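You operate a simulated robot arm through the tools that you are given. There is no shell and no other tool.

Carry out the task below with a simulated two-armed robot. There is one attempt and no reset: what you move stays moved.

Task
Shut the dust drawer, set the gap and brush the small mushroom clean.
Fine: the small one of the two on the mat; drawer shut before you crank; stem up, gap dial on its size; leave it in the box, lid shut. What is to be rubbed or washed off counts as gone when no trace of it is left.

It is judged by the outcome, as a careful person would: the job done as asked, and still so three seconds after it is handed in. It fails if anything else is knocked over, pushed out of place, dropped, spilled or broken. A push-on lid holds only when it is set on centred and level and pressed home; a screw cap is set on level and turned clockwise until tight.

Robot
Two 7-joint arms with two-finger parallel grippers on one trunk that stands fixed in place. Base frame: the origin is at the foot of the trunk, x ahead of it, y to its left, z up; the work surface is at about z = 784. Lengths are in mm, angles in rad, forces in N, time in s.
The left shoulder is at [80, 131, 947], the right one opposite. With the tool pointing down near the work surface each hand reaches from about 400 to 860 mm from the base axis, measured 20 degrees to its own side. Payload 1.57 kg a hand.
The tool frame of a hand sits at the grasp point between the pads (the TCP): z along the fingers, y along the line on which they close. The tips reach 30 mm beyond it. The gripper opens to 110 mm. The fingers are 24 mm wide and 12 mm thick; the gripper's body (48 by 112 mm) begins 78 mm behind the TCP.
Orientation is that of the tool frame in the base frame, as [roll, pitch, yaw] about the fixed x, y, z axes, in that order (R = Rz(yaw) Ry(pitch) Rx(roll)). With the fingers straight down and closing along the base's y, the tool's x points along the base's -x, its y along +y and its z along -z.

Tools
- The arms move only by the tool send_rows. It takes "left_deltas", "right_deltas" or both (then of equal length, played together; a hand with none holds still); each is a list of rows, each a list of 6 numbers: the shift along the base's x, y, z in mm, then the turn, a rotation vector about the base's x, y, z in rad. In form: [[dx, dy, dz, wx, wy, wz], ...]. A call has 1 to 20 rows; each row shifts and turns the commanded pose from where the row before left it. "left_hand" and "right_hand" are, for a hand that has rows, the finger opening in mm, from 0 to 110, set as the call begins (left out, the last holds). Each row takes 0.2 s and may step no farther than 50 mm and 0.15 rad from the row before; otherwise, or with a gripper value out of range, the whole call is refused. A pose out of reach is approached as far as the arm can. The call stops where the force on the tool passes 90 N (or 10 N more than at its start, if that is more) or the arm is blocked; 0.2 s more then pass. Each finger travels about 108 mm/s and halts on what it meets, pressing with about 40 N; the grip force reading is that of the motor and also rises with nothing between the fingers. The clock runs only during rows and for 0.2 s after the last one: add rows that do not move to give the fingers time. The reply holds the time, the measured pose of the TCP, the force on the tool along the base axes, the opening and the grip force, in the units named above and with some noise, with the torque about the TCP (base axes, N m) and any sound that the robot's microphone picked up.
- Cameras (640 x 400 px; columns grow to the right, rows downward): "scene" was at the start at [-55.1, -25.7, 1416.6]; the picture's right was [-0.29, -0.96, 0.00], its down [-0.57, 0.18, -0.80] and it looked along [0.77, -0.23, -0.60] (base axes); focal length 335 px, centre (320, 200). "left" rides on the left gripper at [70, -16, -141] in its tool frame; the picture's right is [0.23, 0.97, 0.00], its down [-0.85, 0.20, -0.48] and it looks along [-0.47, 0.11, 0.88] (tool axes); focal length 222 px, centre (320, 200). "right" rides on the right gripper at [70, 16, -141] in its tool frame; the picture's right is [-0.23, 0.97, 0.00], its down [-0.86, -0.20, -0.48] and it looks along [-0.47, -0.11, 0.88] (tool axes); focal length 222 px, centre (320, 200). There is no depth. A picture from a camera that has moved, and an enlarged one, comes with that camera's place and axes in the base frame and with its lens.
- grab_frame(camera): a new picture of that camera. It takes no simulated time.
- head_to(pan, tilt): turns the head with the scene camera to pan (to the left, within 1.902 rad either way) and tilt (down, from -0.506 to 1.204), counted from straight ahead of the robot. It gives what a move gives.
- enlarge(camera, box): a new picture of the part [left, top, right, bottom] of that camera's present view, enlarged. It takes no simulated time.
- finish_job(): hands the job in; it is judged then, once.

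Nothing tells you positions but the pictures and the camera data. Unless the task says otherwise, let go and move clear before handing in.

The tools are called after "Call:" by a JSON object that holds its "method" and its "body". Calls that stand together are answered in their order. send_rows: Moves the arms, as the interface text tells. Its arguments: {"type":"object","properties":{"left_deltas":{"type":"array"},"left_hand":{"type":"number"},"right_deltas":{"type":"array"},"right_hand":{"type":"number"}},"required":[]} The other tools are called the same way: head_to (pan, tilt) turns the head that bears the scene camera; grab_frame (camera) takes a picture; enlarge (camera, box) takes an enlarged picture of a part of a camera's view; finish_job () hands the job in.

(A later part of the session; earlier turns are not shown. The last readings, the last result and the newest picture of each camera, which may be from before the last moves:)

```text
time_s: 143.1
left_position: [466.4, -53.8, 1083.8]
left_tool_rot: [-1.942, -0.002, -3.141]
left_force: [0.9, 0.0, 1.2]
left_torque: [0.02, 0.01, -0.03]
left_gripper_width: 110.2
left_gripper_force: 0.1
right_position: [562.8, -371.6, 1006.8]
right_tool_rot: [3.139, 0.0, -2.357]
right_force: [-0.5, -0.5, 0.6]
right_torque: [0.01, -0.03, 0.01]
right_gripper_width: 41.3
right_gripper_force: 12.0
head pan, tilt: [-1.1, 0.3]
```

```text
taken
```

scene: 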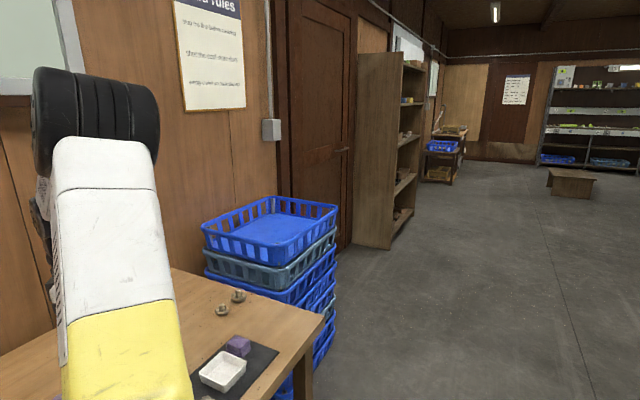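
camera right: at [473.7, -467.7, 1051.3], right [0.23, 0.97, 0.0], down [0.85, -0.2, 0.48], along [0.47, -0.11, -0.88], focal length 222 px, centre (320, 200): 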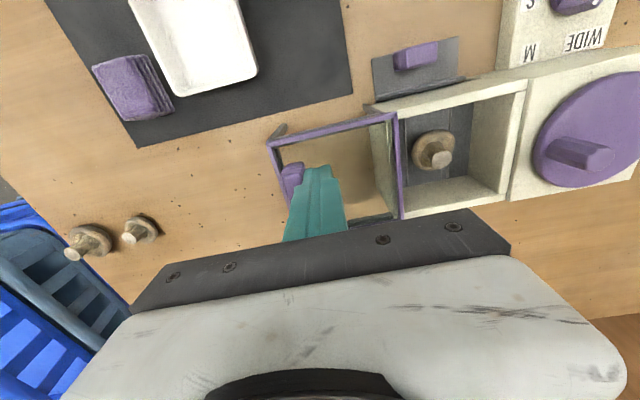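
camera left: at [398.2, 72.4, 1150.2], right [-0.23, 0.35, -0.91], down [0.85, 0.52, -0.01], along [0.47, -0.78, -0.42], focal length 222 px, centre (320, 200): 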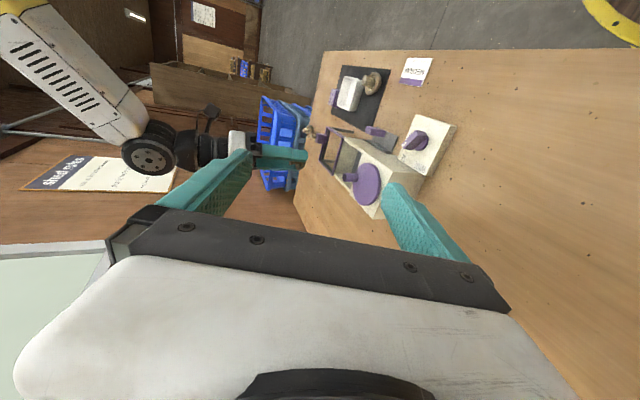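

Call:
{"method": "enlarge", "body": {"camera": "scene", "box": [480, 60, 640, 160]}}

Call:
{"method": "enlarge", "body": {"camera": "scene", "box": [160, 0, 260, 120]}}

Call:
{"method": "head_to", "body": {"pan": 0.6, "tilt": 0.1}}

Call:
{"method": "grab_frame", "body": {"camera": "scene"}}

Call:
{"method": "head_to", "body": {"pan": -0.3, "tilt": 0.1}}

Call:
{"method": "grab_frame", "body": {"camera": "scene"}}

```text
4.00 times, centred on (560, 110) of scene
camera zoom: at [-95.8, -83.2, 1447.6], right [-0.89, -0.46, 0.0], down [-0.13, 0.26, -0.96], along [0.43, -0.85, -0.3], focal length 1340 px, centre (-640, 560)
```

zoom: 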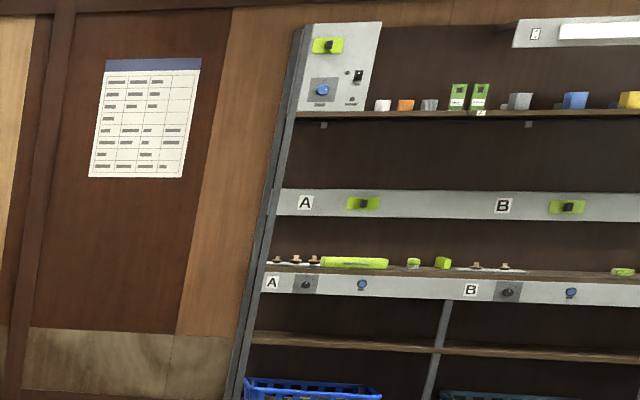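

```text
3.33 times, centred on (210, 60) of scene
camera zoom: at [-95.8, -83.2, 1447.6], right [-0.89, -0.46, 0.0], down [-0.13, 0.26, -0.96], along [0.43, -0.85, -0.3], focal length 1117 px, centre (687, 667)
```

zoom: 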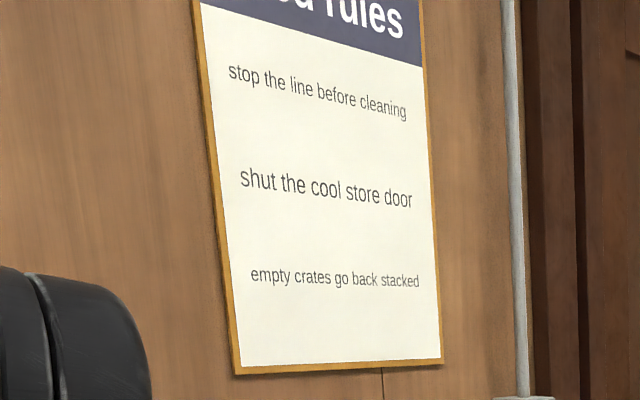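

```text
time_s: 144.8
left_position: [467.4, -52.6, 1083.4]
left_tool_rot: [-1.942, -0.001, -3.14]
left_force: [-0.4, 0.5, -0.7]
left_torque: [-0.01, 0.02, 0.04]
left_gripper_width: 109.9
left_gripper_force: 0.0
right_position: [563.1, -371.3, 1006.7]
right_tool_rot: [3.139, 0.001, -2.356]
right_force: [0.0, -1.0, -0.1]
right_torque: [0.01, -0.03, -0.01]
right_gripper_width: 41.5
right_gripper_force: 11.9
head pan, tilt: [0.6, 0.099]
```

```text
taken
```

scene: 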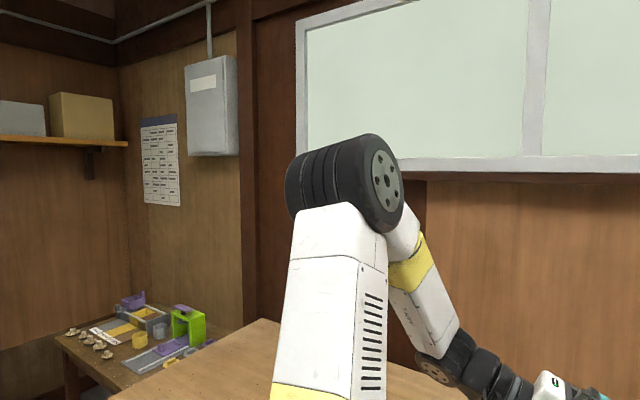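

```text
time_s: 146.0
left_position: [467.2, -53.4, 1084.3]
left_tool_rot: [-1.943, -0.002, -3.14]
left_force: [-0.1, -0.2, 0.1]
left_torque: [0.0, 0.0, 0.0]
left_gripper_width: 110.2
left_gripper_force: 0.1
right_position: [563.0, -369.9, 1005.9]
right_tool_rot: [3.139, 0.001, -2.355]
right_force: [0.5, 0.2, -0.1]
right_torque: [0.02, -0.01, 0.01]
right_gripper_width: 41.5
right_gripper_force: 11.7
head pan, tilt: [-0.3, 0.099]
```

```text
taken
```

scene: 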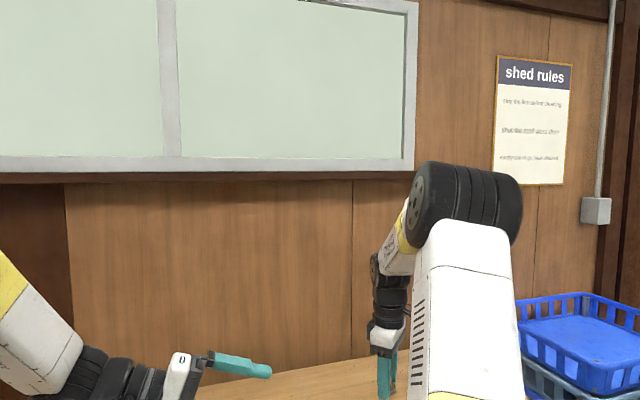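

Another bench with similar items is visible to the left; I'll look at it for clues (clean/dirty mushrooms, size cards).

Call:
{"method": "head_to", "body": {"pan": 0.9, "tilt": 0.4}}

Call:
{"method": "grab_frame", "body": {"camera": "scene"}}

Call:
{"method": "enlarge", "body": {"camera": "scene", "box": [170, 160, 340, 290]}}

```text
time_s: 147.4
left_position: [467.3, -53.6, 1082.2]
left_tool_rot: [-1.943, -0.001, -3.14]
left_force: [0.1, 0.4, -0.2]
left_torque: [0.01, 0.01, -0.02]
left_gripper_width: 110.0
left_gripper_force: 0.0
right_position: [562.9, -369.4, 1006.8]
right_tool_rot: [3.138, 0.002, -2.356]
right_force: [-0.4, -0.6, -0.5]
right_torque: [0.03, 0.01, 0.0]
right_gripper_width: 41.6
right_gripper_force: 12.0
head pan, tilt: [0.901, 0.4]
```

```text
taken
```

scene: 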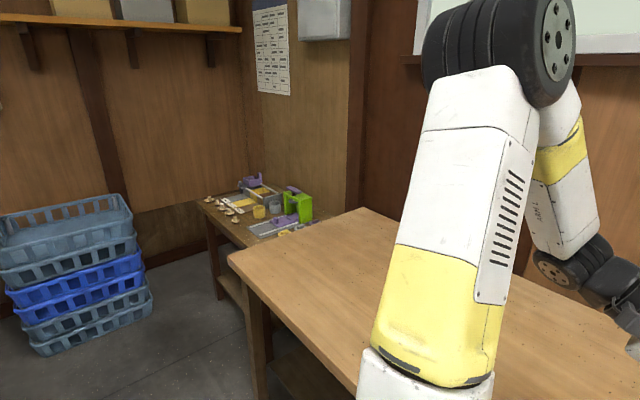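

```text
3.08 times, centred on (255, 225) of scene
camera zoom: at [-80.8, 72.5, 1438.4], right [0.78, -0.62, 0.0], down [-0.24, -0.3, -0.92], along [0.57, 0.72, -0.39], focal length 1031 px, centre (520, 123)
```

zoom: 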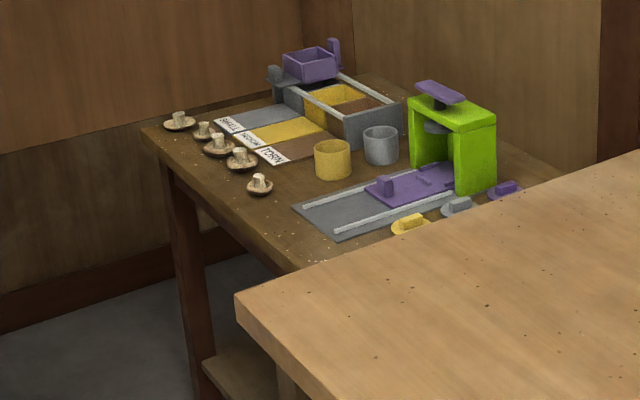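

Call:
{"method": "enlarge", "body": {"camera": "scene", "box": [195, 175, 285, 235]}}

Call:
{"method": "enlarge", "body": {"camera": "scene", "box": [225, 190, 265, 220]}}

Call:
{"method": "enlarge", "body": {"camera": "scene", "box": [245, 0, 295, 100]}}

```text
6.67 times, centred on (240, 205) of scene
camera zoom: at [-80.8, 72.5, 1438.4], right [0.78, -0.62, 0.0], down [-0.24, -0.3, -0.92], along [0.57, 0.72, -0.39], focal length 2233 px, centre (853, 167)
```

zoom: 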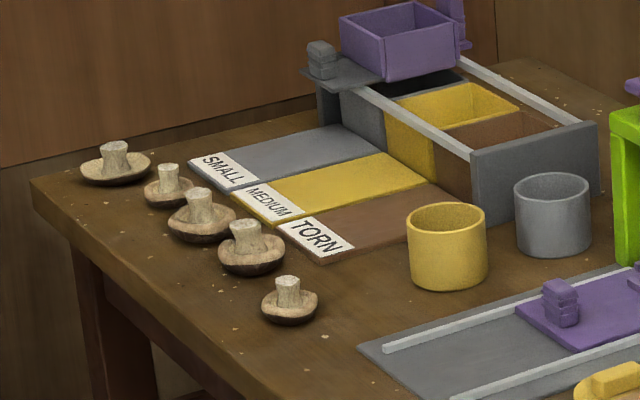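

```text
13.33 times, centred on (245, 205) of scene
camera zoom: at [-80.8, 72.5, 1438.4], right [0.78, -0.62, 0.0], down [-0.24, -0.3, -0.92], along [0.57, 0.72, -0.39], focal length 4466 px, centre (1320, 133)
```

zoom: 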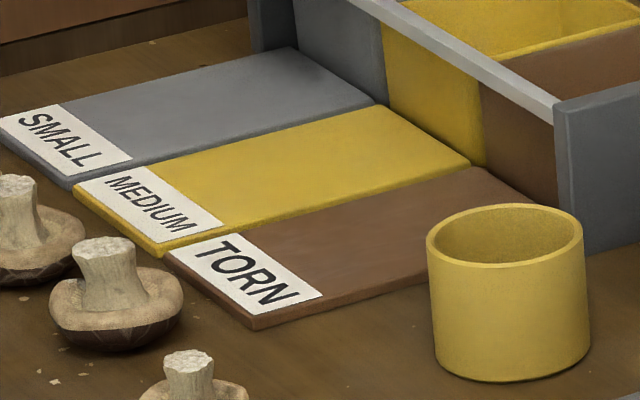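

```text
4.00 times, centred on (270, 50) of scene
camera zoom: at [-80.8, 72.5, 1438.4], right [0.78, -0.62, 0.0], down [-0.24, -0.3, -0.92], along [0.57, 0.72, -0.39], focal length 1340 px, centre (520, 800)
```

zoom: 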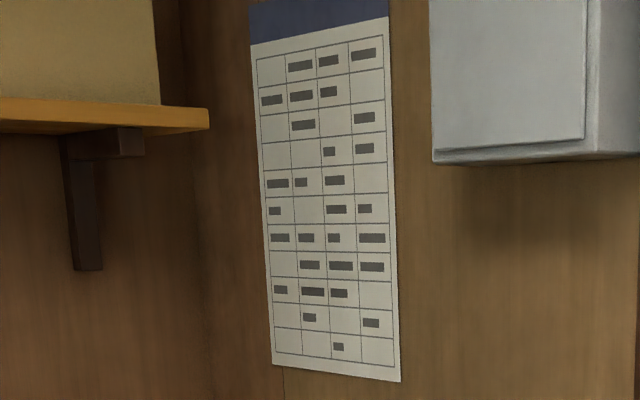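

Useful clue: on that other bench the mushrooms show dark-brown soil on the lower dome, i.e. dirt sits on the underside. Now I'll bring my mushroom in front of the left camera to inspect its dome.

Call:
{"method": "head_to", "body": {"pan": -0.3, "tilt": 0.5}}

Call:
{"method": "enlarge", "body": {"camera": "left", "box": [250, 135, 320, 185]}}

Call:
{"method": "send_rows", "body": {"right_deltas": [[0, 15, 5, 0, 0, -0.14], [0, 15, 5, 0, 0, -0.14], [0, 15, 5, 0, 0, -0.14], [0, 15, 5, 0, 0, -0.14], [0, 10, 0, 0, 0, -0.14], [0, 10, 0, 0, 0, -0.14], [0, 0, 0, 0, 0, -0.14], [0, 0, 0, 0, 0, -0.14], [0, 0, 0, 0, 0, -0.14], [0, 0, 0, 0, 0, -0.14], [0, 0, 0, 0, 0, -0.14], [0, 0, 0, 0, 0, -0.14], [0, 0, 0, 0, 0, 0]]}}

Call:
{"method": "grab_frame", "body": {"camera": "left"}}

```text
time_s: 148.8
left_position: [465.8, -53.8, 1082.4]
left_tool_rot: [-1.943, 0.0, -3.14]
left_force: [0.6, 0.2, 0.7]
left_torque: [0.0, -0.05, 0.0]
left_gripper_width: 109.9
left_gripper_force: 0.1
right_position: [562.7, -370.1, 1006.5]
right_tool_rot: [3.139, 0.003, -2.357]
right_force: [0.2, 0.2, 0.1]
right_torque: [0.04, 0.01, 0.01]
right_gripper_width: 41.4
right_gripper_force: 12.7
head pan, tilt: [-0.3, 0.499]
```

```text
8.00 times, centred on (285, 160) of left
camera zoom: at [398.3, 72.6, 1150.3], right [-0.23, 0.35, -0.91], down [0.85, 0.52, -0.01], along [0.47, -0.78, -0.42], focal length 1777 px, centre (600, 520)
```

zoom: 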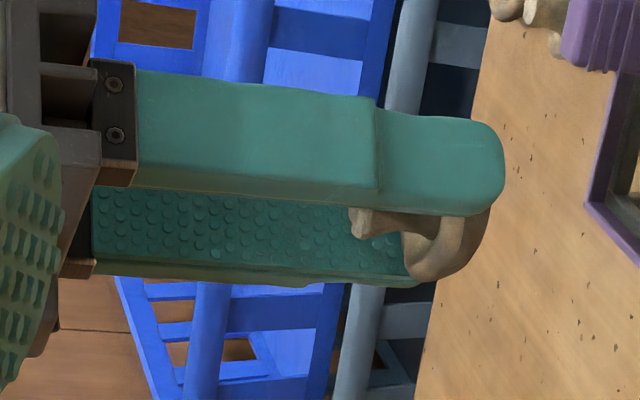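

```text
time_s: 151.6
left_position: [466.0, -53.1, 1084.0]
left_tool_rot: [-1.942, -0.002, -3.139]
left_force: [0.8, 0.0, 1.0]
left_torque: [0.01, 0.01, 0.03]
left_gripper_width: 110.0
left_gripper_force: 0.0
right_position: [563.2, -289.4, 1025.4]
right_tool_rot: [3.139, 0.002, 2.246]
right_force: [0.9, -0.5, 0.2]
right_torque: [-0.01, -0.01, 0.03]
right_gripper_width: 41.5
right_gripper_force: 11.8
head pan, tilt: [-0.3, 0.499]
```

```text
taken
camera left: at [398.3, 72.6, 1150.3], right [-0.23, 0.35, -0.91], down [0.85, 0.52, -0.01], along [0.47, -0.78, -0.42], focal length 222 px, centre (320, 200)
```

left: 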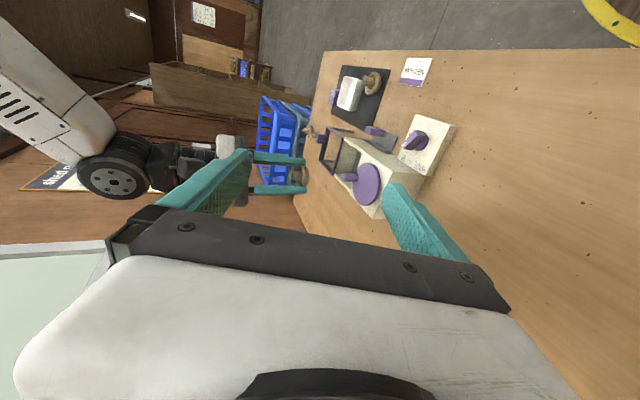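

Call:
{"method": "enlarge", "body": {"camera": "left", "box": [270, 145, 330, 200]}}

Call:
{"method": "enlarge", "body": {"camera": "left", "box": [350, 55, 400, 105]}}

Call:
{"method": "enlarge", "body": {"camera": "left", "box": [295, 110, 335, 150]}}

```text
7.27 times, centred on (300, 172) of left
camera zoom: at [398.3, 72.6, 1150.3], right [-0.23, 0.35, -0.91], down [0.85, 0.52, -0.01], along [0.47, -0.78, -0.42], focal length 1615 px, centre (466, 400)
```

zoom: 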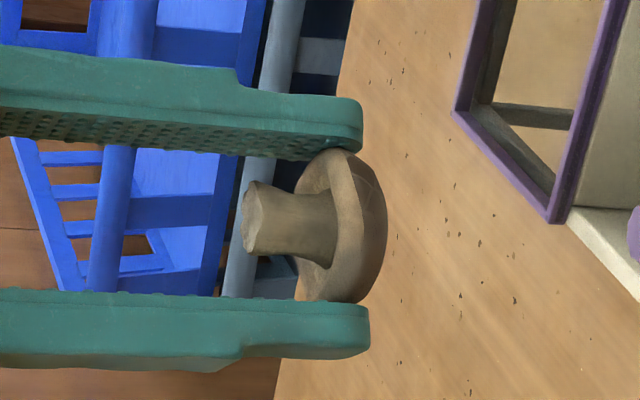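

```text
8.00 times, centred on (375, 80) of left
camera zoom: at [398.3, 72.6, 1150.3], right [-0.23, 0.35, -0.91], down [0.85, 0.52, -0.01], along [0.47, -0.78, -0.42], focal length 1777 px, centre (-120, 1160)
```

zoom: 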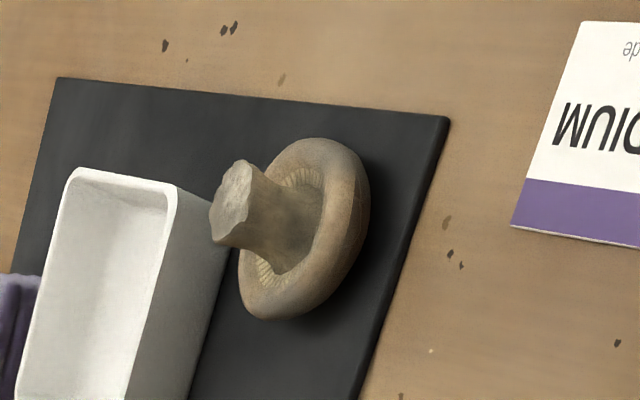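

```text
10.00 times, centred on (315, 130) of left
camera zoom: at [398.3, 72.6, 1150.3], right [-0.23, 0.35, -0.91], down [0.85, 0.52, -0.01], along [0.47, -0.78, -0.42], focal length 2221 px, centre (370, 900)
```

zoom: 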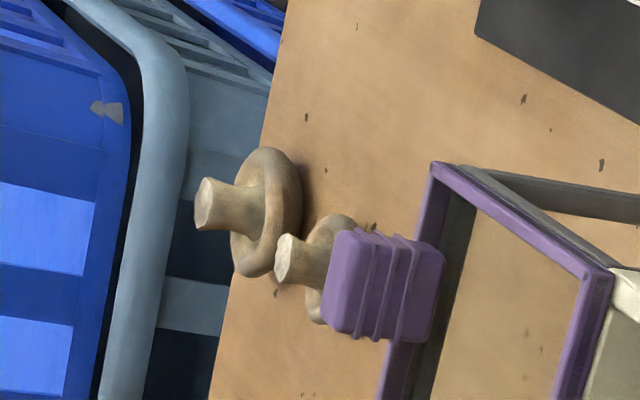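

Call:
{"method": "send_rows", "body": {"right_deltas": [[0, 10, 5, 0.11, 0.065, 0], [0, 10, 5, 0.11, 0.065, 0], [0, 10, 5, 0.11, 0.065, 0], [0, 10, 5, 0.11, 0.065, 0], [0, 10, 5, 0.11, 0.065, 0], [0, 10, 5, 0.11, 0.065, 0], [0, 0, 0, 0.11, 0.065, 0], [0, 0, 0, 0, 0, 0]]}}

Call:
{"method": "grab_frame", "body": {"camera": "left"}}

Call:
{"method": "enlarge", "body": {"camera": "left", "box": [260, 130, 350, 210]}}

```text
time_s: 153.4
left_position: [467.4, -52.8, 1082.5]
left_tool_rot: [-1.942, -0.001, -3.14]
left_force: [-0.7, 0.5, -0.2]
left_torque: [-0.05, 0.01, 0.0]
left_gripper_width: 110.2
left_gripper_force: 0.0
right_position: [562.7, -229.6, 1055.1]
right_tool_rot: [2.963, -0.882, 2.332]
right_force: [-0.1, 0.1, 0.1]
right_torque: [-0.02, 0.02, 0.01]
right_gripper_width: 41.3
right_gripper_force: 11.9
head pan, tilt: [-0.3, 0.499]
```

```text
taken
camera left: at [398.3, 72.6, 1150.3], right [-0.23, 0.35, -0.91], down [0.85, 0.52, -0.01], along [0.47, -0.78, -0.42], focal length 222 px, centre (320, 200)
```

left: 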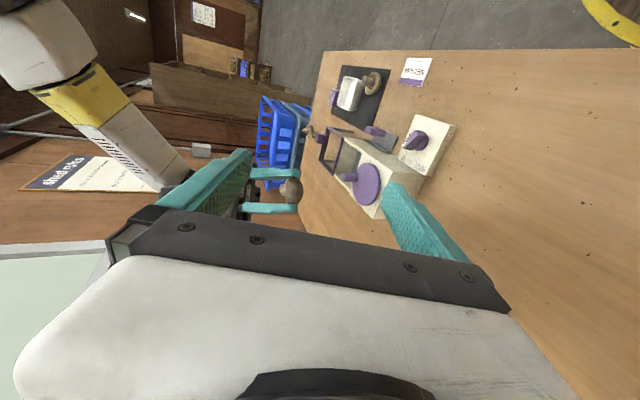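

```text
5.00 times, centred on (305, 170) of left
camera zoom: at [398.3, 72.6, 1150.3], right [-0.23, 0.35, -0.91], down [0.85, 0.52, -0.01], along [0.47, -0.78, -0.42], focal length 1111 px, centre (395, 350)
```

zoom: 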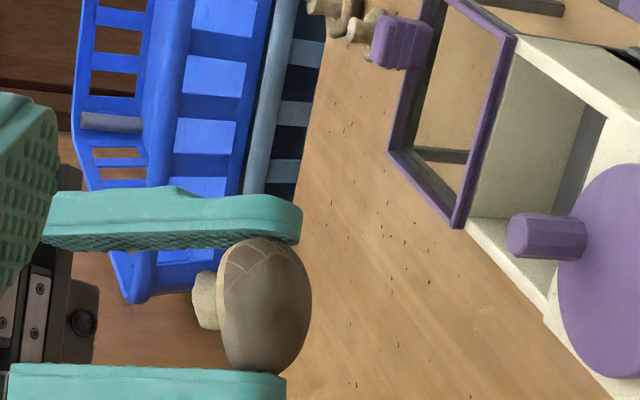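

Call:
{"method": "enlarge", "body": {"camera": "left", "box": [280, 165, 315, 210]}}

Call:
{"method": "enlarge", "body": {"camera": "scene", "box": [320, 120, 480, 220]}}

```text
8.89 times, centred on (298, 188) of left
camera zoom: at [398.3, 72.6, 1150.3], right [-0.23, 0.35, -0.91], down [0.85, 0.52, -0.01], along [0.47, -0.78, -0.42], focal length 1974 px, centre (520, 311)
```

zoom: 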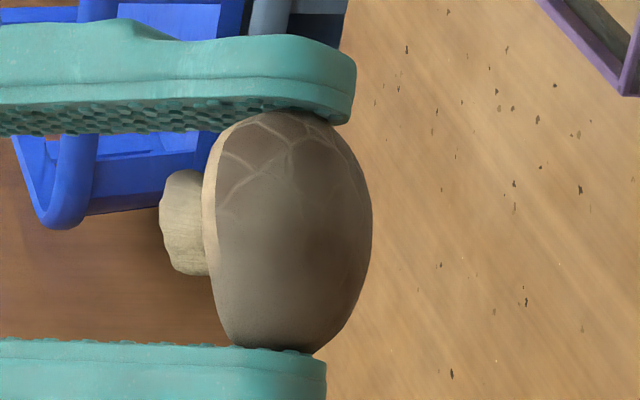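

```text
4.00 times, centred on (400, 170) of scene
camera zoom: at [-51.4, -26.9, 1429.2], right [-0.3, -0.96, 0.0], down [-0.46, 0.14, -0.88], along [0.84, -0.26, -0.48], focal length 1340 px, centre (0, 320)
```

zoom: 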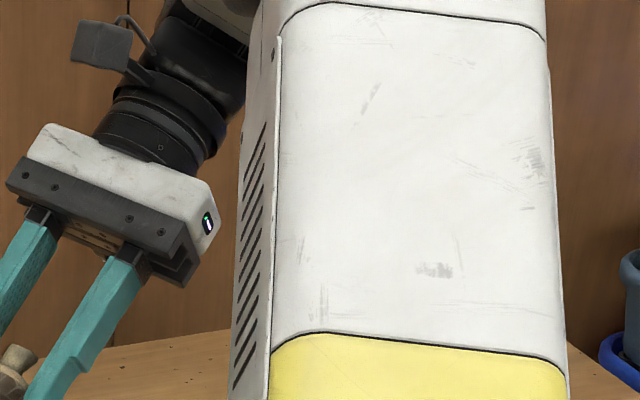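

Call:
{"method": "send_rows", "body": {"right_deltas": [[-5, 8, 5, 0.11, 0.065, 0], [-5, 8, 5, 0.11, 0.065, 0], [-5, 8, 5, 0.11, 0.065, 0], [-5, 8, 5, 0.11, 0.065, 0], [0, 0, 0, 0, 0, 0]]}}

Call:
{"method": "grab_frame", "body": {"camera": "left"}}

Call:
{"method": "enlarge", "body": {"camera": "left", "box": [270, 160, 320, 220]}}

```text
time_s: 154.6
left_position: [467.5, -51.9, 1082.8]
left_tool_rot: [-1.943, -0.002, -3.139]
left_force: [0.3, 0.3, -0.6]
left_torque: [0.03, 0.01, -0.01]
left_gripper_width: 110.0
left_gripper_force: 0.1
right_position: [543.3, -197.4, 1076.9]
right_tool_rot: [2.435, -1.352, 2.821]
right_force: [0.0, -0.8, -0.2]
right_torque: [-0.02, 0.01, 0.02]
right_gripper_width: 41.4
right_gripper_force: 11.9
head pan, tilt: [-0.3, 0.499]
```

```text
taken
camera left: at [398.3, 72.6, 1150.3], right [-0.23, 0.35, -0.91], down [0.85, 0.52, -0.01], along [0.47, -0.78, -0.42], focal length 222 px, centre (320, 200)
```

left: 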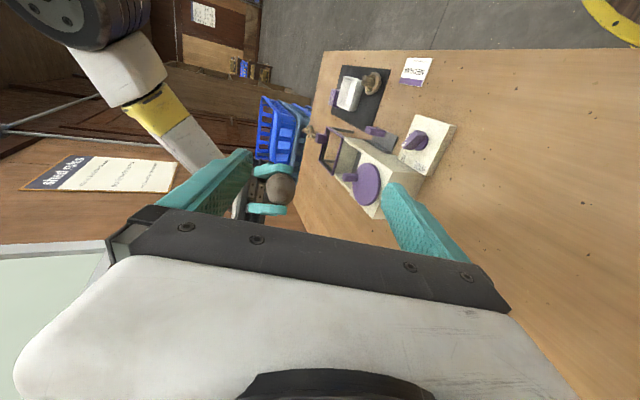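

```text
6.67 times, centred on (295, 190) of left
camera zoom: at [398.3, 72.6, 1150.3], right [-0.23, 0.35, -0.91], down [0.85, 0.52, -0.01], along [0.47, -0.78, -0.42], focal length 1481 px, centre (487, 267)
```

zoom: 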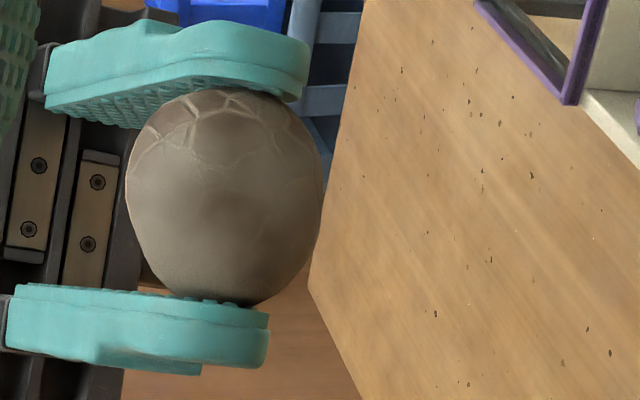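

The dome (facing down in the box) carries a grey-brown film over most of it, with clean crackled skin only at one edge – so there is still dirt. I'll take a detailed baseline of it.

Call:
{"method": "enlarge", "body": {"camera": "left", "box": [262, 168, 298, 210]}}

Call:
{"method": "enlarge", "body": {"camera": "left", "box": [355, 60, 390, 100]}}

```text
9.52 times, centred on (280, 189) of left
camera zoom: at [398.3, 72.6, 1150.3], right [-0.23, 0.35, -0.91], down [0.85, 0.52, -0.01], along [0.47, -0.78, -0.42], focal length 2116 px, centre (701, 305)
```

zoom: 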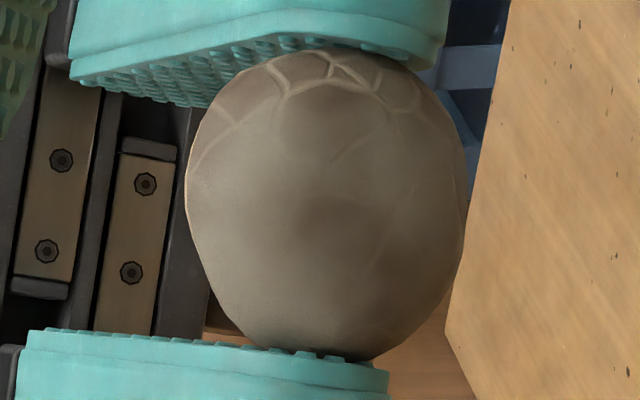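

```text
10.00 times, centred on (372, 80) of left
camera zoom: at [398.3, 72.6, 1150.3], right [-0.23, 0.35, -0.91], down [0.85, 0.52, -0.01], along [0.47, -0.78, -0.42], focal length 2221 px, centre (-205, 1400)
```

zoom: 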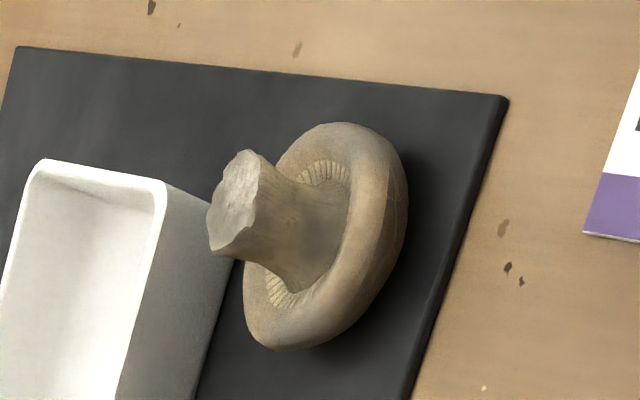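

Now I return the mushroom to the box exactly by reversing the motions.

Call:
{"method": "send_rows", "body": {"right_deltas": [[5, -8, -5, -0.11, -0.065, 0], [5, -8, -5, -0.11, -0.065, 0], [5, -8, -5, -0.11, -0.065, 0], [5, -8, -5, -0.11, -0.065, 0], [0, -10, -5, -0.11, -0.065, 0], [0, -10, -5, -0.11, -0.065, 0], [0, -10, -5, -0.11, -0.065, 0], [0, -10, -5, -0.11, -0.065, 0], [0, -10, -5, -0.11, -0.065, 0], [0, -10, -5, -0.11, -0.065, 0], [0, 0, 0, -0.11, -0.065, 0], [0, 0, 0, 0, 0, 0]]}}

Call:
{"method": "send_rows", "body": {"right_deltas": [[0, 0, 0, 0, 0, 0.14], [0, 0, 0, 0, 0, 0.14], [0, 0, 0, 0, 0, 0.14], [0, 0, 0, 0, 0, 0.14], [0, 0, 0, 0, 0, 0.14], [0, 0, 0, 0, 0, 0.14], [0, -10, 0, 0, 0, 0.14], [0, -10, 0, 0, 0, 0.14], [0, -15, -5, 0, 0, 0.14], [0, -15, -5, 0, 0, 0.14], [0, -15, -5, 0, 0, 0.14], [0, -15, -5, 0, 0, 0.14], [0, 0, 0, 0, 0, 0]]}}

Call:
{"method": "enlarge", "body": {"camera": "right", "box": [220, 80, 420, 230]}}

```text
time_s: 157.2
left_position: [466.6, -53.8, 1083.3]
left_tool_rot: [-1.943, -0.002, -3.14]
left_force: [-0.7, 0.0, 0.9]
left_torque: [-0.01, 0.01, -0.04]
left_gripper_width: 109.9
left_gripper_force: 0.1
right_position: [564.6, -291.3, 1026.5]
right_tool_rot: [3.139, 0.003, 2.247]
right_force: [0.2, -0.1, 0.3]
right_torque: [-0.01, -0.01, 0.0]
right_gripper_width: 41.5
right_gripper_force: 12.2
head pan, tilt: [-0.3, 0.499]
```

```text
time_s: 160.0
left_position: [466.1, -53.2, 1083.1]
left_tool_rot: [-1.942, -0.003, -3.138]
left_force: [0.3, 0.0, -0.2]
left_torque: [0.01, -0.03, 0.03]
left_gripper_width: 110.2
left_gripper_force: 0.1
right_position: [563.2, -368.6, 1005.2]
right_tool_rot: [3.138, 0.003, -2.355]
right_force: [-0.9, -0.1, -0.2]
right_torque: [0.01, 0.03, -0.02]
right_gripper_width: 41.3
right_gripper_force: 11.6
head pan, tilt: [-0.3, 0.499]
```

```text
2.67 times, centred on (320, 155) of right
camera zoom: at [504.1, -407.2, 1147.8], right [-0.53, 0.85, 0.0], down [0.75, 0.46, 0.48], along [0.41, 0.26, -0.88], focal length 592 px, centre (320, 320)
```

zoom: 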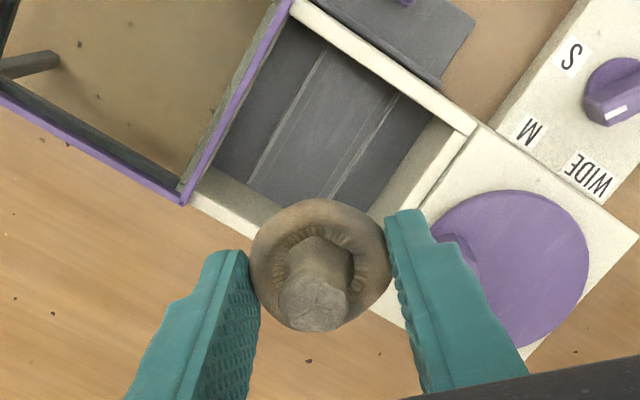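

I'll set the mushroom back down first.

Call:
{"method": "send_rows", "body": {"right_deltas": [[0, -1, -40, 0, 0, 0], [0, 0, -40, 0, 0, 0], [0, 0, -40, 0, 0, 0], [0, 0, -25, 0, 0, 0], [0, 0, -8, 0, 0, 0], [0, 0, -3, 0, 0, 0], [0, 0, -2, 0, 0, 0], [0, 0, 0, 0, 0, 0]]}}

```text
time_s: 161.8
left_position: [466.9, -53.4, 1082.4]
left_tool_rot: [-1.942, -0.002, -3.14]
left_force: [-0.2, 0.5, -0.5]
left_torque: [-0.01, 0.01, 0.05]
left_gripper_width: 109.8
left_gripper_force: 0.0
right_position: [562.5, -371.0, 847.6]
right_tool_rot: [3.14, 0.002, -2.356]
right_force: [-0.1, 0.0, -0.2]
right_torque: [-0.02, -0.01, 0.0]
right_gripper_width: 41.8
right_gripper_force: 12.3
head pan, tilt: [-0.3, 0.499]
```

Call:
{"method": "send_rows", "body": {"right_deltas": [[0, 0, -1, 0, 0, 0], [0, 0, -1, 0, 0, 0], [0, 0, 0, 0, 0, 0]]}}

Call:
{"method": "send_rows", "body": {"right_deltas": [[0, 0, 0, 0, 0, 0], [0, 0, 0, 0, 0, 0], [0, 0, 0, 0, 0, 0]], "right_hand": 56}}

Call:
{"method": "send_rows", "body": {"right_deltas": [[0, 0, 15, 0, 0, 0], [0, 0, 35, 0, 0, 0], [0, 0, 40, 0, 0, 0], [0, 0, 40, 0, 0, 0], [0, 0, 0, 0, 0, 0]]}}

Call:
{"method": "enlarge", "body": {"camera": "right", "box": [240, 100, 400, 220]}}

Call:
{"method": "enlarge", "body": {"camera": "left", "box": [380, 100, 470, 170]}}

```text
time_s: 162.6
left_position: [466.1, -53.5, 1082.6]
left_tool_rot: [-1.94, -0.003, -3.141]
left_force: [0.7, -0.2, 0.3]
left_torque: [-0.02, -0.01, 0.01]
left_gripper_width: 110.2
left_gripper_force: 0.1
right_position: [563.0, -371.7, 846.9]
right_tool_rot: [-3.14, 0.001, -2.358]
right_force: [-3.2, 1.7, 12.3]
right_torque: [0.02, 0.09, 0.02]
right_gripper_width: 41.5
right_gripper_force: 12.2
head pan, tilt: [-0.3, 0.499]
```

```text
time_s: 163.4
left_position: [467.3, -53.7, 1082.7]
left_tool_rot: [-1.943, -0.003, 3.141]
left_force: [-0.3, 0.3, 0.1]
left_torque: [0.0, -0.01, -0.05]
left_gripper_width: 110.0
left_gripper_force: 0.1
right_position: [563.8, -371.6, 846.5]
right_tool_rot: [3.14, 0.002, -2.355]
right_force: [0.1, 0.1, 0.7]
right_torque: [0.01, 0.01, -0.01]
right_gripper_width: 56.3
right_gripper_force: 0.0
head pan, tilt: [-0.3, 0.499]
```

```text
time_s: 164.6
left_position: [467.0, -53.4, 1082.1]
left_tool_rot: [-1.944, -0.001, -3.139]
left_force: [-0.7, 0.4, 0.4]
left_torque: [0.01, 0.0, 0.0]
left_gripper_width: 110.1
left_gripper_force: 0.1
right_position: [562.2, -371.6, 977.6]
right_tool_rot: [3.14, 0.0, -2.357]
right_force: [0.4, -0.4, -0.7]
right_torque: [0.0, -0.02, -0.01]
right_gripper_width: 56.2
right_gripper_force: 0.0
head pan, tilt: [-0.3, 0.499]
```

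```text
3.33 times, centred on (320, 160) of right
camera zoom: at [503.3, -409.3, 1119.3], right [-0.53, 0.85, 0.0], down [0.75, 0.46, 0.48], along [0.41, 0.26, -0.88], focal length 740 px, centre (320, 333)
```

zoom: 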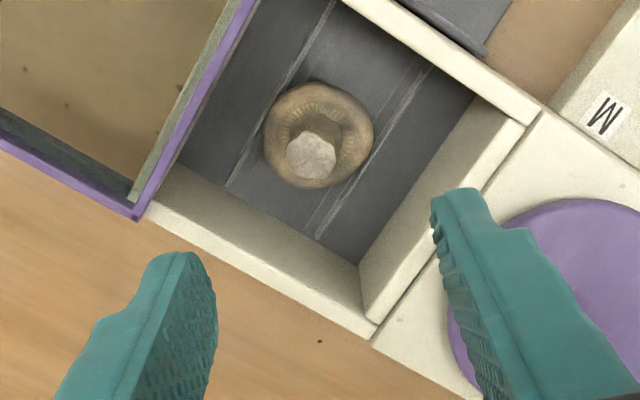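

```text
5.71 times, centred on (425, 135) of left
camera zoom: at [398.3, 72.6, 1150.3], right [-0.23, 0.35, -0.91], down [0.85, 0.52, -0.01], along [0.47, -0.78, -0.42], focal length 1269 px, centre (-280, 571)
```

zoom: 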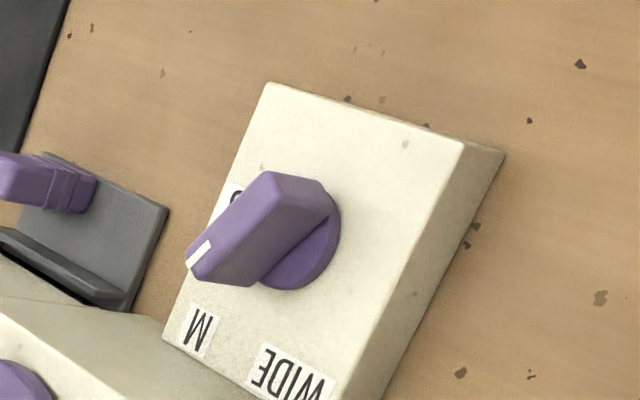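

Next I check the dial pointer angle precisely, since it may be a few degrees off M.

Call:
{"method": "send_rows", "body": {"right_deltas": [[-20, 20, 10, 0, 0, -0.13], [-20, 20, 10, 0, 0, -0.13], [-20, 20, 0, 0, 0, -0.13], [-20, 25, 0, 0, 0, -0.13], [-20, 25, 0, 0, 0, -0.13], [-15, 15, 0, 0, 0, -0.135], [0, 0, 0, 0, 0, 0]], "right_hand": 50}}

Call:
{"method": "grab_frame", "body": {"camera": "right"}}

Call:
{"method": "enlarge", "body": {"camera": "right", "box": [280, 120, 370, 195]}}

```text
time_s: 166.2
left_position: [466.9, -53.5, 1083.3]
left_tool_rot: [-1.941, -0.002, -3.14]
left_force: [-0.2, -0.3, -0.4]
left_torque: [-0.01, -0.01, -0.04]
left_gripper_width: 109.9
left_gripper_force: 0.0
right_position: [449.5, -245.7, 996.5]
right_tool_rot: [3.139, 0.001, -3.141]
right_force: [-0.1, -1.0, -1.1]
right_torque: [-0.01, -0.02, -0.03]
right_gripper_width: 50.1
right_gripper_force: 0.1
head pan, tilt: [-0.3, 0.499]
```

```text
taken
camera right: at [380.4, -230.0, 1138.9], right [0.23, 0.97, 0.0], down [0.85, -0.2, 0.48], along [0.47, -0.11, -0.88], focal length 222 px, centre (320, 200)
```

right: 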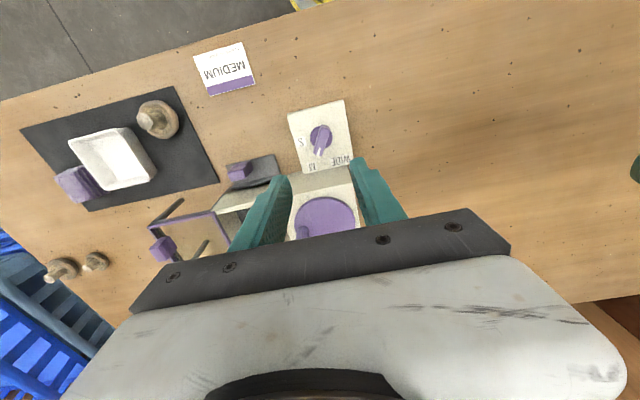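

```text
5.33 times, centred on (325, 158) of right
camera zoom: at [380.4, -230.0, 1138.9], right [0.23, 0.97, 0.0], down [0.85, -0.2, 0.48], along [0.47, -0.11, -0.88], focal length 1185 px, centre (293, 427)
```

zoom: 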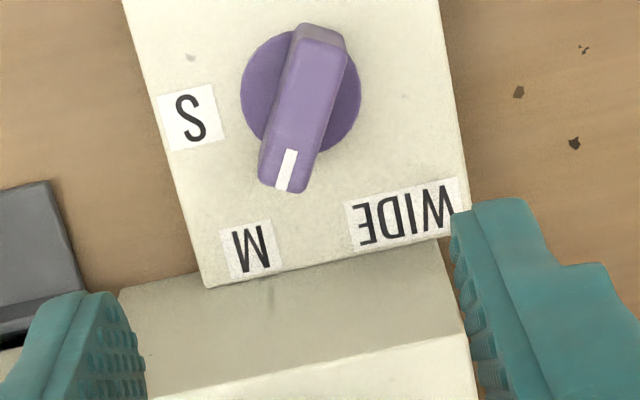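

The dial is on M to within ~3°. After ~9.5 clockwise turns at M the mushroom still shows its grey-brown film (compare the cream stems of the off-mat mushrooms), so nothing is being brushed. Before touching the dial I'll rule out crank direction: close the lid and crank counter-clockwise.

Call:
{"method": "send_rows", "body": {"right_deltas": [[13, -42, 0, 0, 0, 0], [13, -42, 0, 0, 0, 0], [13, -42, 0, 0, 0, 0], [13, -42, 0, 0, 0, 0], [13, -42, 0, 0, 0, 0], [13, -42, -10, 0, 0, 0], [13, -45, -10, 0, 0, 0], [0, 0, 0, 0, 0, 0]], "right_hand": 0}}

Call:
{"method": "send_rows", "body": {"right_deltas": [[0, 0, -25, 0, 0, 0], [0, 0, -25, 0, 0, 0], [0, 0, -16, 0, 0, 0], [0, 0, 0, 0, 0, 0]]}}

Call:
{"method": "enlarge", "body": {"camera": "right", "box": [260, 80, 560, 240]}}

Call:
{"method": "enlarge", "body": {"camera": "right", "box": [460, 115, 530, 180]}}

```text
time_s: 168.0
left_position: [466.2, -52.9, 1083.1]
left_tool_rot: [-1.943, -0.002, -3.14]
left_force: [-0.1, -0.4, -0.6]
left_torque: [0.01, -0.01, 0.0]
left_gripper_width: 110.0
left_gripper_force: 0.1
right_position: [539.5, -543.3, 976.0]
right_tool_rot: [3.141, 0.003, -3.141]
right_force: [-1.2, -0.1, -0.1]
right_torque: [-0.02, 0.02, 0.04]
right_gripper_width: 0.0
right_gripper_force: 21.0
head pan, tilt: [-0.3, 0.499]
```

```text
time_s: 169.0
left_position: [467.3, -52.6, 1082.9]
left_tool_rot: [-1.942, -0.003, -3.139]
left_force: [-0.8, -0.6, -1.8]
left_torque: [0.01, -0.01, 0.03]
left_gripper_width: 110.1
left_gripper_force: 0.1
right_position: [537.7, -544.0, 909.2]
right_tool_rot: [3.14, 0.002, -3.14]
right_force: [-0.1, 0.3, 0.6]
right_torque: [0.01, 0.0, 0.04]
right_gripper_width: 0.0
right_gripper_force: 21.3
head pan, tilt: [-0.3, 0.499]
```

```text
2.13 times, centred on (410, 160) of right
camera zoom: at [469.1, -527.8, 1052.3], right [0.23, 0.97, 0.0], down [0.85, -0.2, 0.48], along [0.47, -0.11, -0.88], focal length 474 px, centre (128, 285)
```

zoom: 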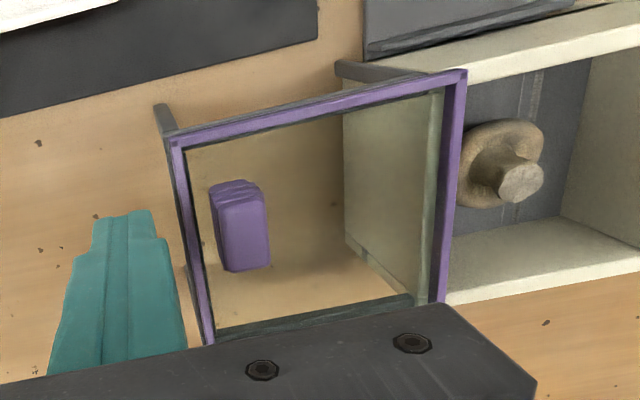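

```text
6.15 times, centred on (495, 148) of right
camera zoom: at [469.1, -527.8, 1052.3], right [0.23, 0.97, 0.0], down [0.85, -0.2, 0.48], along [0.47, -0.11, -0.88], focal length 1367 px, centre (-757, 523)
```

zoom: 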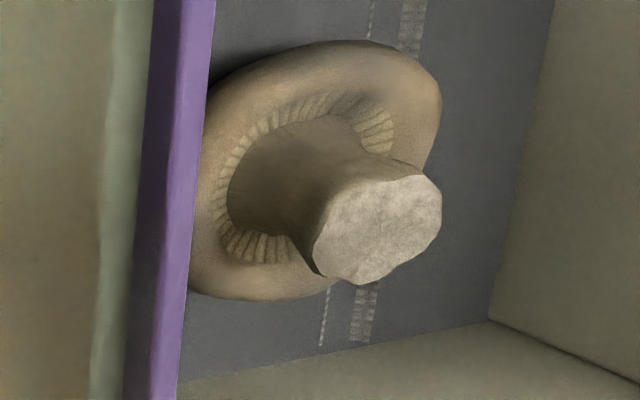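

Call:
{"method": "send_rows", "body": {"right_deltas": [[2, 10, 0, 0, 0, 0], [0, 10, 0, 0, 0, 0], [0, 10, 0, 0, 0, 0], [0, 10, 0, 0, 0, 0], [0, 10, 0, 0, 0, 0], [0, 10, 0, 0, 0, 0], [0, 10, 0, 0, 0, 0], [0, 10, 0, 0, 0, 0], [0, 10, 0, 0, 0, 0], [0, 10, 0, 0, 0, 0], [0, 6, 0, 0, 0, 0], [0, 4, 0, 0, 0, 0], [0, 4, 0, 0, 0, 0], [0, 4, 0, 0, 0, 0], [0, 4, 0, 0, 0, 0], [0, 4, 0, 0, 0, 0], [0, 3, 0, 0, 0, 0], [0, 3, 0, 0, 0, 0], [0, 0, 0, 0, 0, 0]]}}

Call:
{"method": "enlarge", "body": {"camera": "right", "box": [200, 80, 500, 240]}}

Call:
{"method": "send_rows", "body": {"right_deltas": [[0, -14, 0, 0, 0, 0], [0, -3, 10, 0, 0, 0], [0, 0, 40, 0, 0, 0], [0, 20, 40, 0, 0, 0], [5, 40, 0, 0, 0, 0], [5, 40, 0, 0, 0, 0], [8, 34, 0, 0, 0, 0], [0, 0, 0, 0, 0, 0]]}}

Call:
{"method": "grab_frame", "body": {"camera": "right"}}

```text
time_s: 173.0
left_position: [467.2, -54.7, 1081.9]
left_tool_rot: [-1.943, -0.001, -3.141]
left_force: [-0.3, 0.0, 0.0]
left_torque: [0.02, 0.03, -0.02]
left_gripper_width: 110.1
left_gripper_force: 0.0
right_position: [541.3, -420.8, 911.3]
right_tool_rot: [-3.131, 0.004, 3.136]
right_force: [7.7, -58.7, -8.1]
right_torque: [-1.08, -0.17, 0.07]
right_gripper_width: 0.0
right_gripper_force: 20.9
head pan, tilt: [-0.3, 0.499]
```

```text
2.13 times, centred on (350, 160) of right
camera zoom: at [471.9, -402.7, 1053.0], right [0.23, 0.97, -0.01], down [0.85, -0.2, 0.48], along [0.47, -0.12, -0.88], focal length 474 px, centre (256, 285)
```

zoom: 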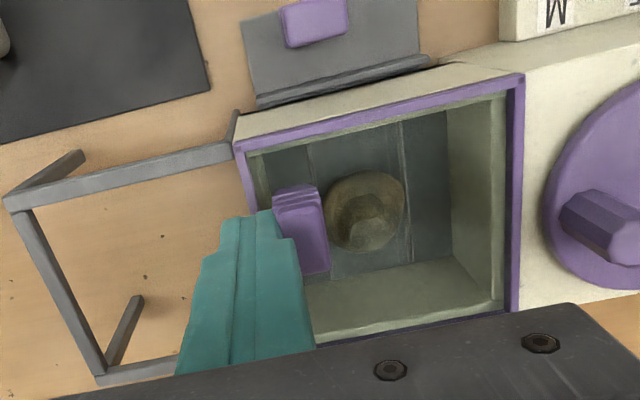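

```text
time_s: 174.8
left_position: [467.3, -53.9, 1082.8]
left_tool_rot: [-1.941, -0.002, -3.139]
left_force: [0.5, -0.9, -0.2]
left_torque: [0.01, 0.0, 0.02]
left_gripper_width: 110.3
left_gripper_force: 0.1
right_position: [557.5, -293.8, 1001.1]
right_tool_rot: [3.139, 0.001, -3.14]
right_force: [0.6, 0.5, -0.1]
right_torque: [-0.01, -0.01, -0.02]
right_gripper_width: 0.2
right_gripper_force: 21.1
head pan, tilt: [-0.3, 0.499]
```

```text
taken
camera right: at [489.1, -277.4, 1143.9], right [0.23, 0.97, 0.0], down [0.85, -0.2, 0.48], along [0.47, -0.11, -0.88], focal length 222 px, centre (320, 200)
```

right: 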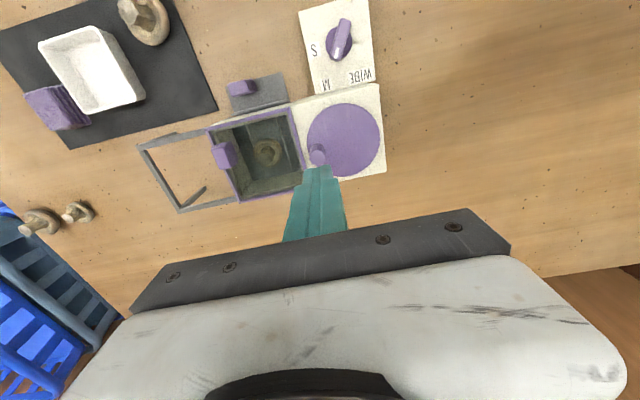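

Peg is at about (558, −296). Grip it and crank counter-clockwise two turns.

Call:
{"method": "send_rows", "body": {"right_deltas": [[0.5, -3, -20, 0, 0, 0], [0, 0, 0, 0, 0, 0], [0, 0, 0, 0, 0, 0], [0, 0, -30, 0, 0, 0], [0, 0, -30, 0, 0, 0], [0, 0, -7, 0, 0, 0], [0, 0, 0, 0, 0, 0]], "right_hand": 50}}

Call:
{"method": "send_rows", "body": {"right_deltas": [[0, 0, 0, 0, 0, 0], [0, 0, 0, 0, 0, 0], [0, 0, 0, 0, 0, 0]], "right_hand": 10}}

Call:
{"method": "send_rows", "body": {"right_deltas": [[12.5, 1.6, 0, 0, 0, 0], [9.2, 4.68, 0, 0, 0, 0], [7.3, 7.3, 0, 0, 0, 0], [4.68, 9.2, 0, 0, 0, 0], [1.62, 10.2, 0, 0, 0, 0], [-1.62, 10.2, 0, 0, 0, 0], [-4.68, 9.2, 0, 0, 0, 0], [-7.3, 7.3, 0, 0, 0, 0], [-9.2, 4.68, 0, 0, 0, 0], [-10.2, 1.62, 0, 0, 0, 0], [-10.2, -1.62, 0, 0, 0, 0], [-9.2, -4.68, 0, 0, 0, 0], [-7.3, -7.3, 0, 0, 0, 0], [-4.68, -9.2, 0, 0, 0, 0], [-1.62, -10.2, 0, 0, 0, 0], [1.62, -10.2, 0, 0, 0, 0], [4.68, -9.2, 0, 0, 0, 0], [7.3, -7.3, 0, 0, 0, 0], [9.2, -4.68, 0, 0, 0, 0], [10.2, -1.62, 0, 0, 0, 0]]}}

Call:
{"method": "enlarge", "body": {"camera": "right", "box": [160, 60, 400, 230]}}

```text
time_s: 176.4
left_position: [466.6, -53.3, 1083.1]
left_tool_rot: [-1.943, -0.001, -3.14]
left_force: [0.0, -0.2, 0.6]
left_torque: [-0.06, 0.02, 0.0]
left_gripper_width: 110.1
left_gripper_force: 0.1
right_position: [559.9, -297.1, 913.5]
right_tool_rot: [3.14, 0.002, 3.14]
right_force: [0.6, -0.2, 0.2]
right_torque: [-0.02, -0.05, 0.03]
right_gripper_width: 50.0
right_gripper_force: 0.1
head pan, tilt: [-0.3, 0.499]
```

```text
time_s: 177.2
left_position: [466.8, -53.4, 1083.5]
left_tool_rot: [-1.942, -0.001, -3.139]
left_force: [0.9, 0.7, 0.3]
left_torque: [0.02, -0.01, 0.0]
left_gripper_width: 110.3
left_gripper_force: 0.1
right_position: [559.5, -295.9, 915.0]
right_tool_rot: [3.141, 0.0, -3.141]
right_force: [-0.8, 3.6, -2.3]
right_torque: [-0.05, -0.14, 0.03]
right_gripper_width: 17.4
right_gripper_force: 32.1
head pan, tilt: [-0.3, 0.499]
```

```text
time_s: 181.4
left_position: [467.8, -52.9, 1082.4]
left_tool_rot: [-1.943, -0.002, -3.14]
left_force: [-0.1, 0.7, -0.3]
left_torque: [0.0, 0.01, 0.0]
left_gripper_width: 110.2
left_gripper_force: 0.2
right_position: [564.4, -296.2, 913.2]
right_tool_rot: [3.141, 0.004, -3.138]
right_force: [0.5, -2.7, -0.2]
right_torque: [-0.38, -0.49, 0.0]
right_gripper_width: 17.2
right_gripper_force: 32.0
head pan, tilt: [-0.3, 0.499]
```

```text
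2.35 times, centred on (280, 145) of right
camera zoom: at [494.4, -280.9, 1055.9], right [0.23, 0.97, 0.0], down [0.85, -0.2, 0.48], along [0.47, -0.11, -0.88], focal length 523 px, centre (414, 329)
```

zoom: 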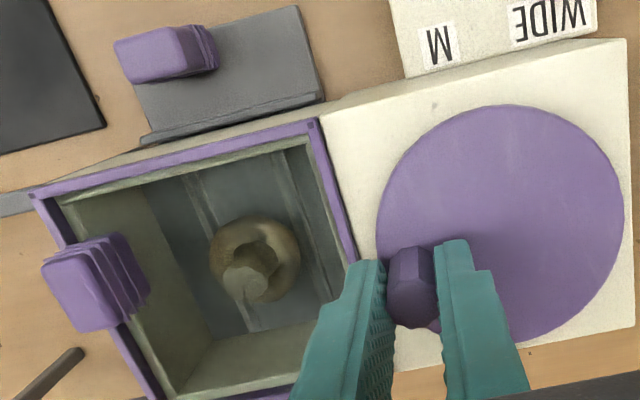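

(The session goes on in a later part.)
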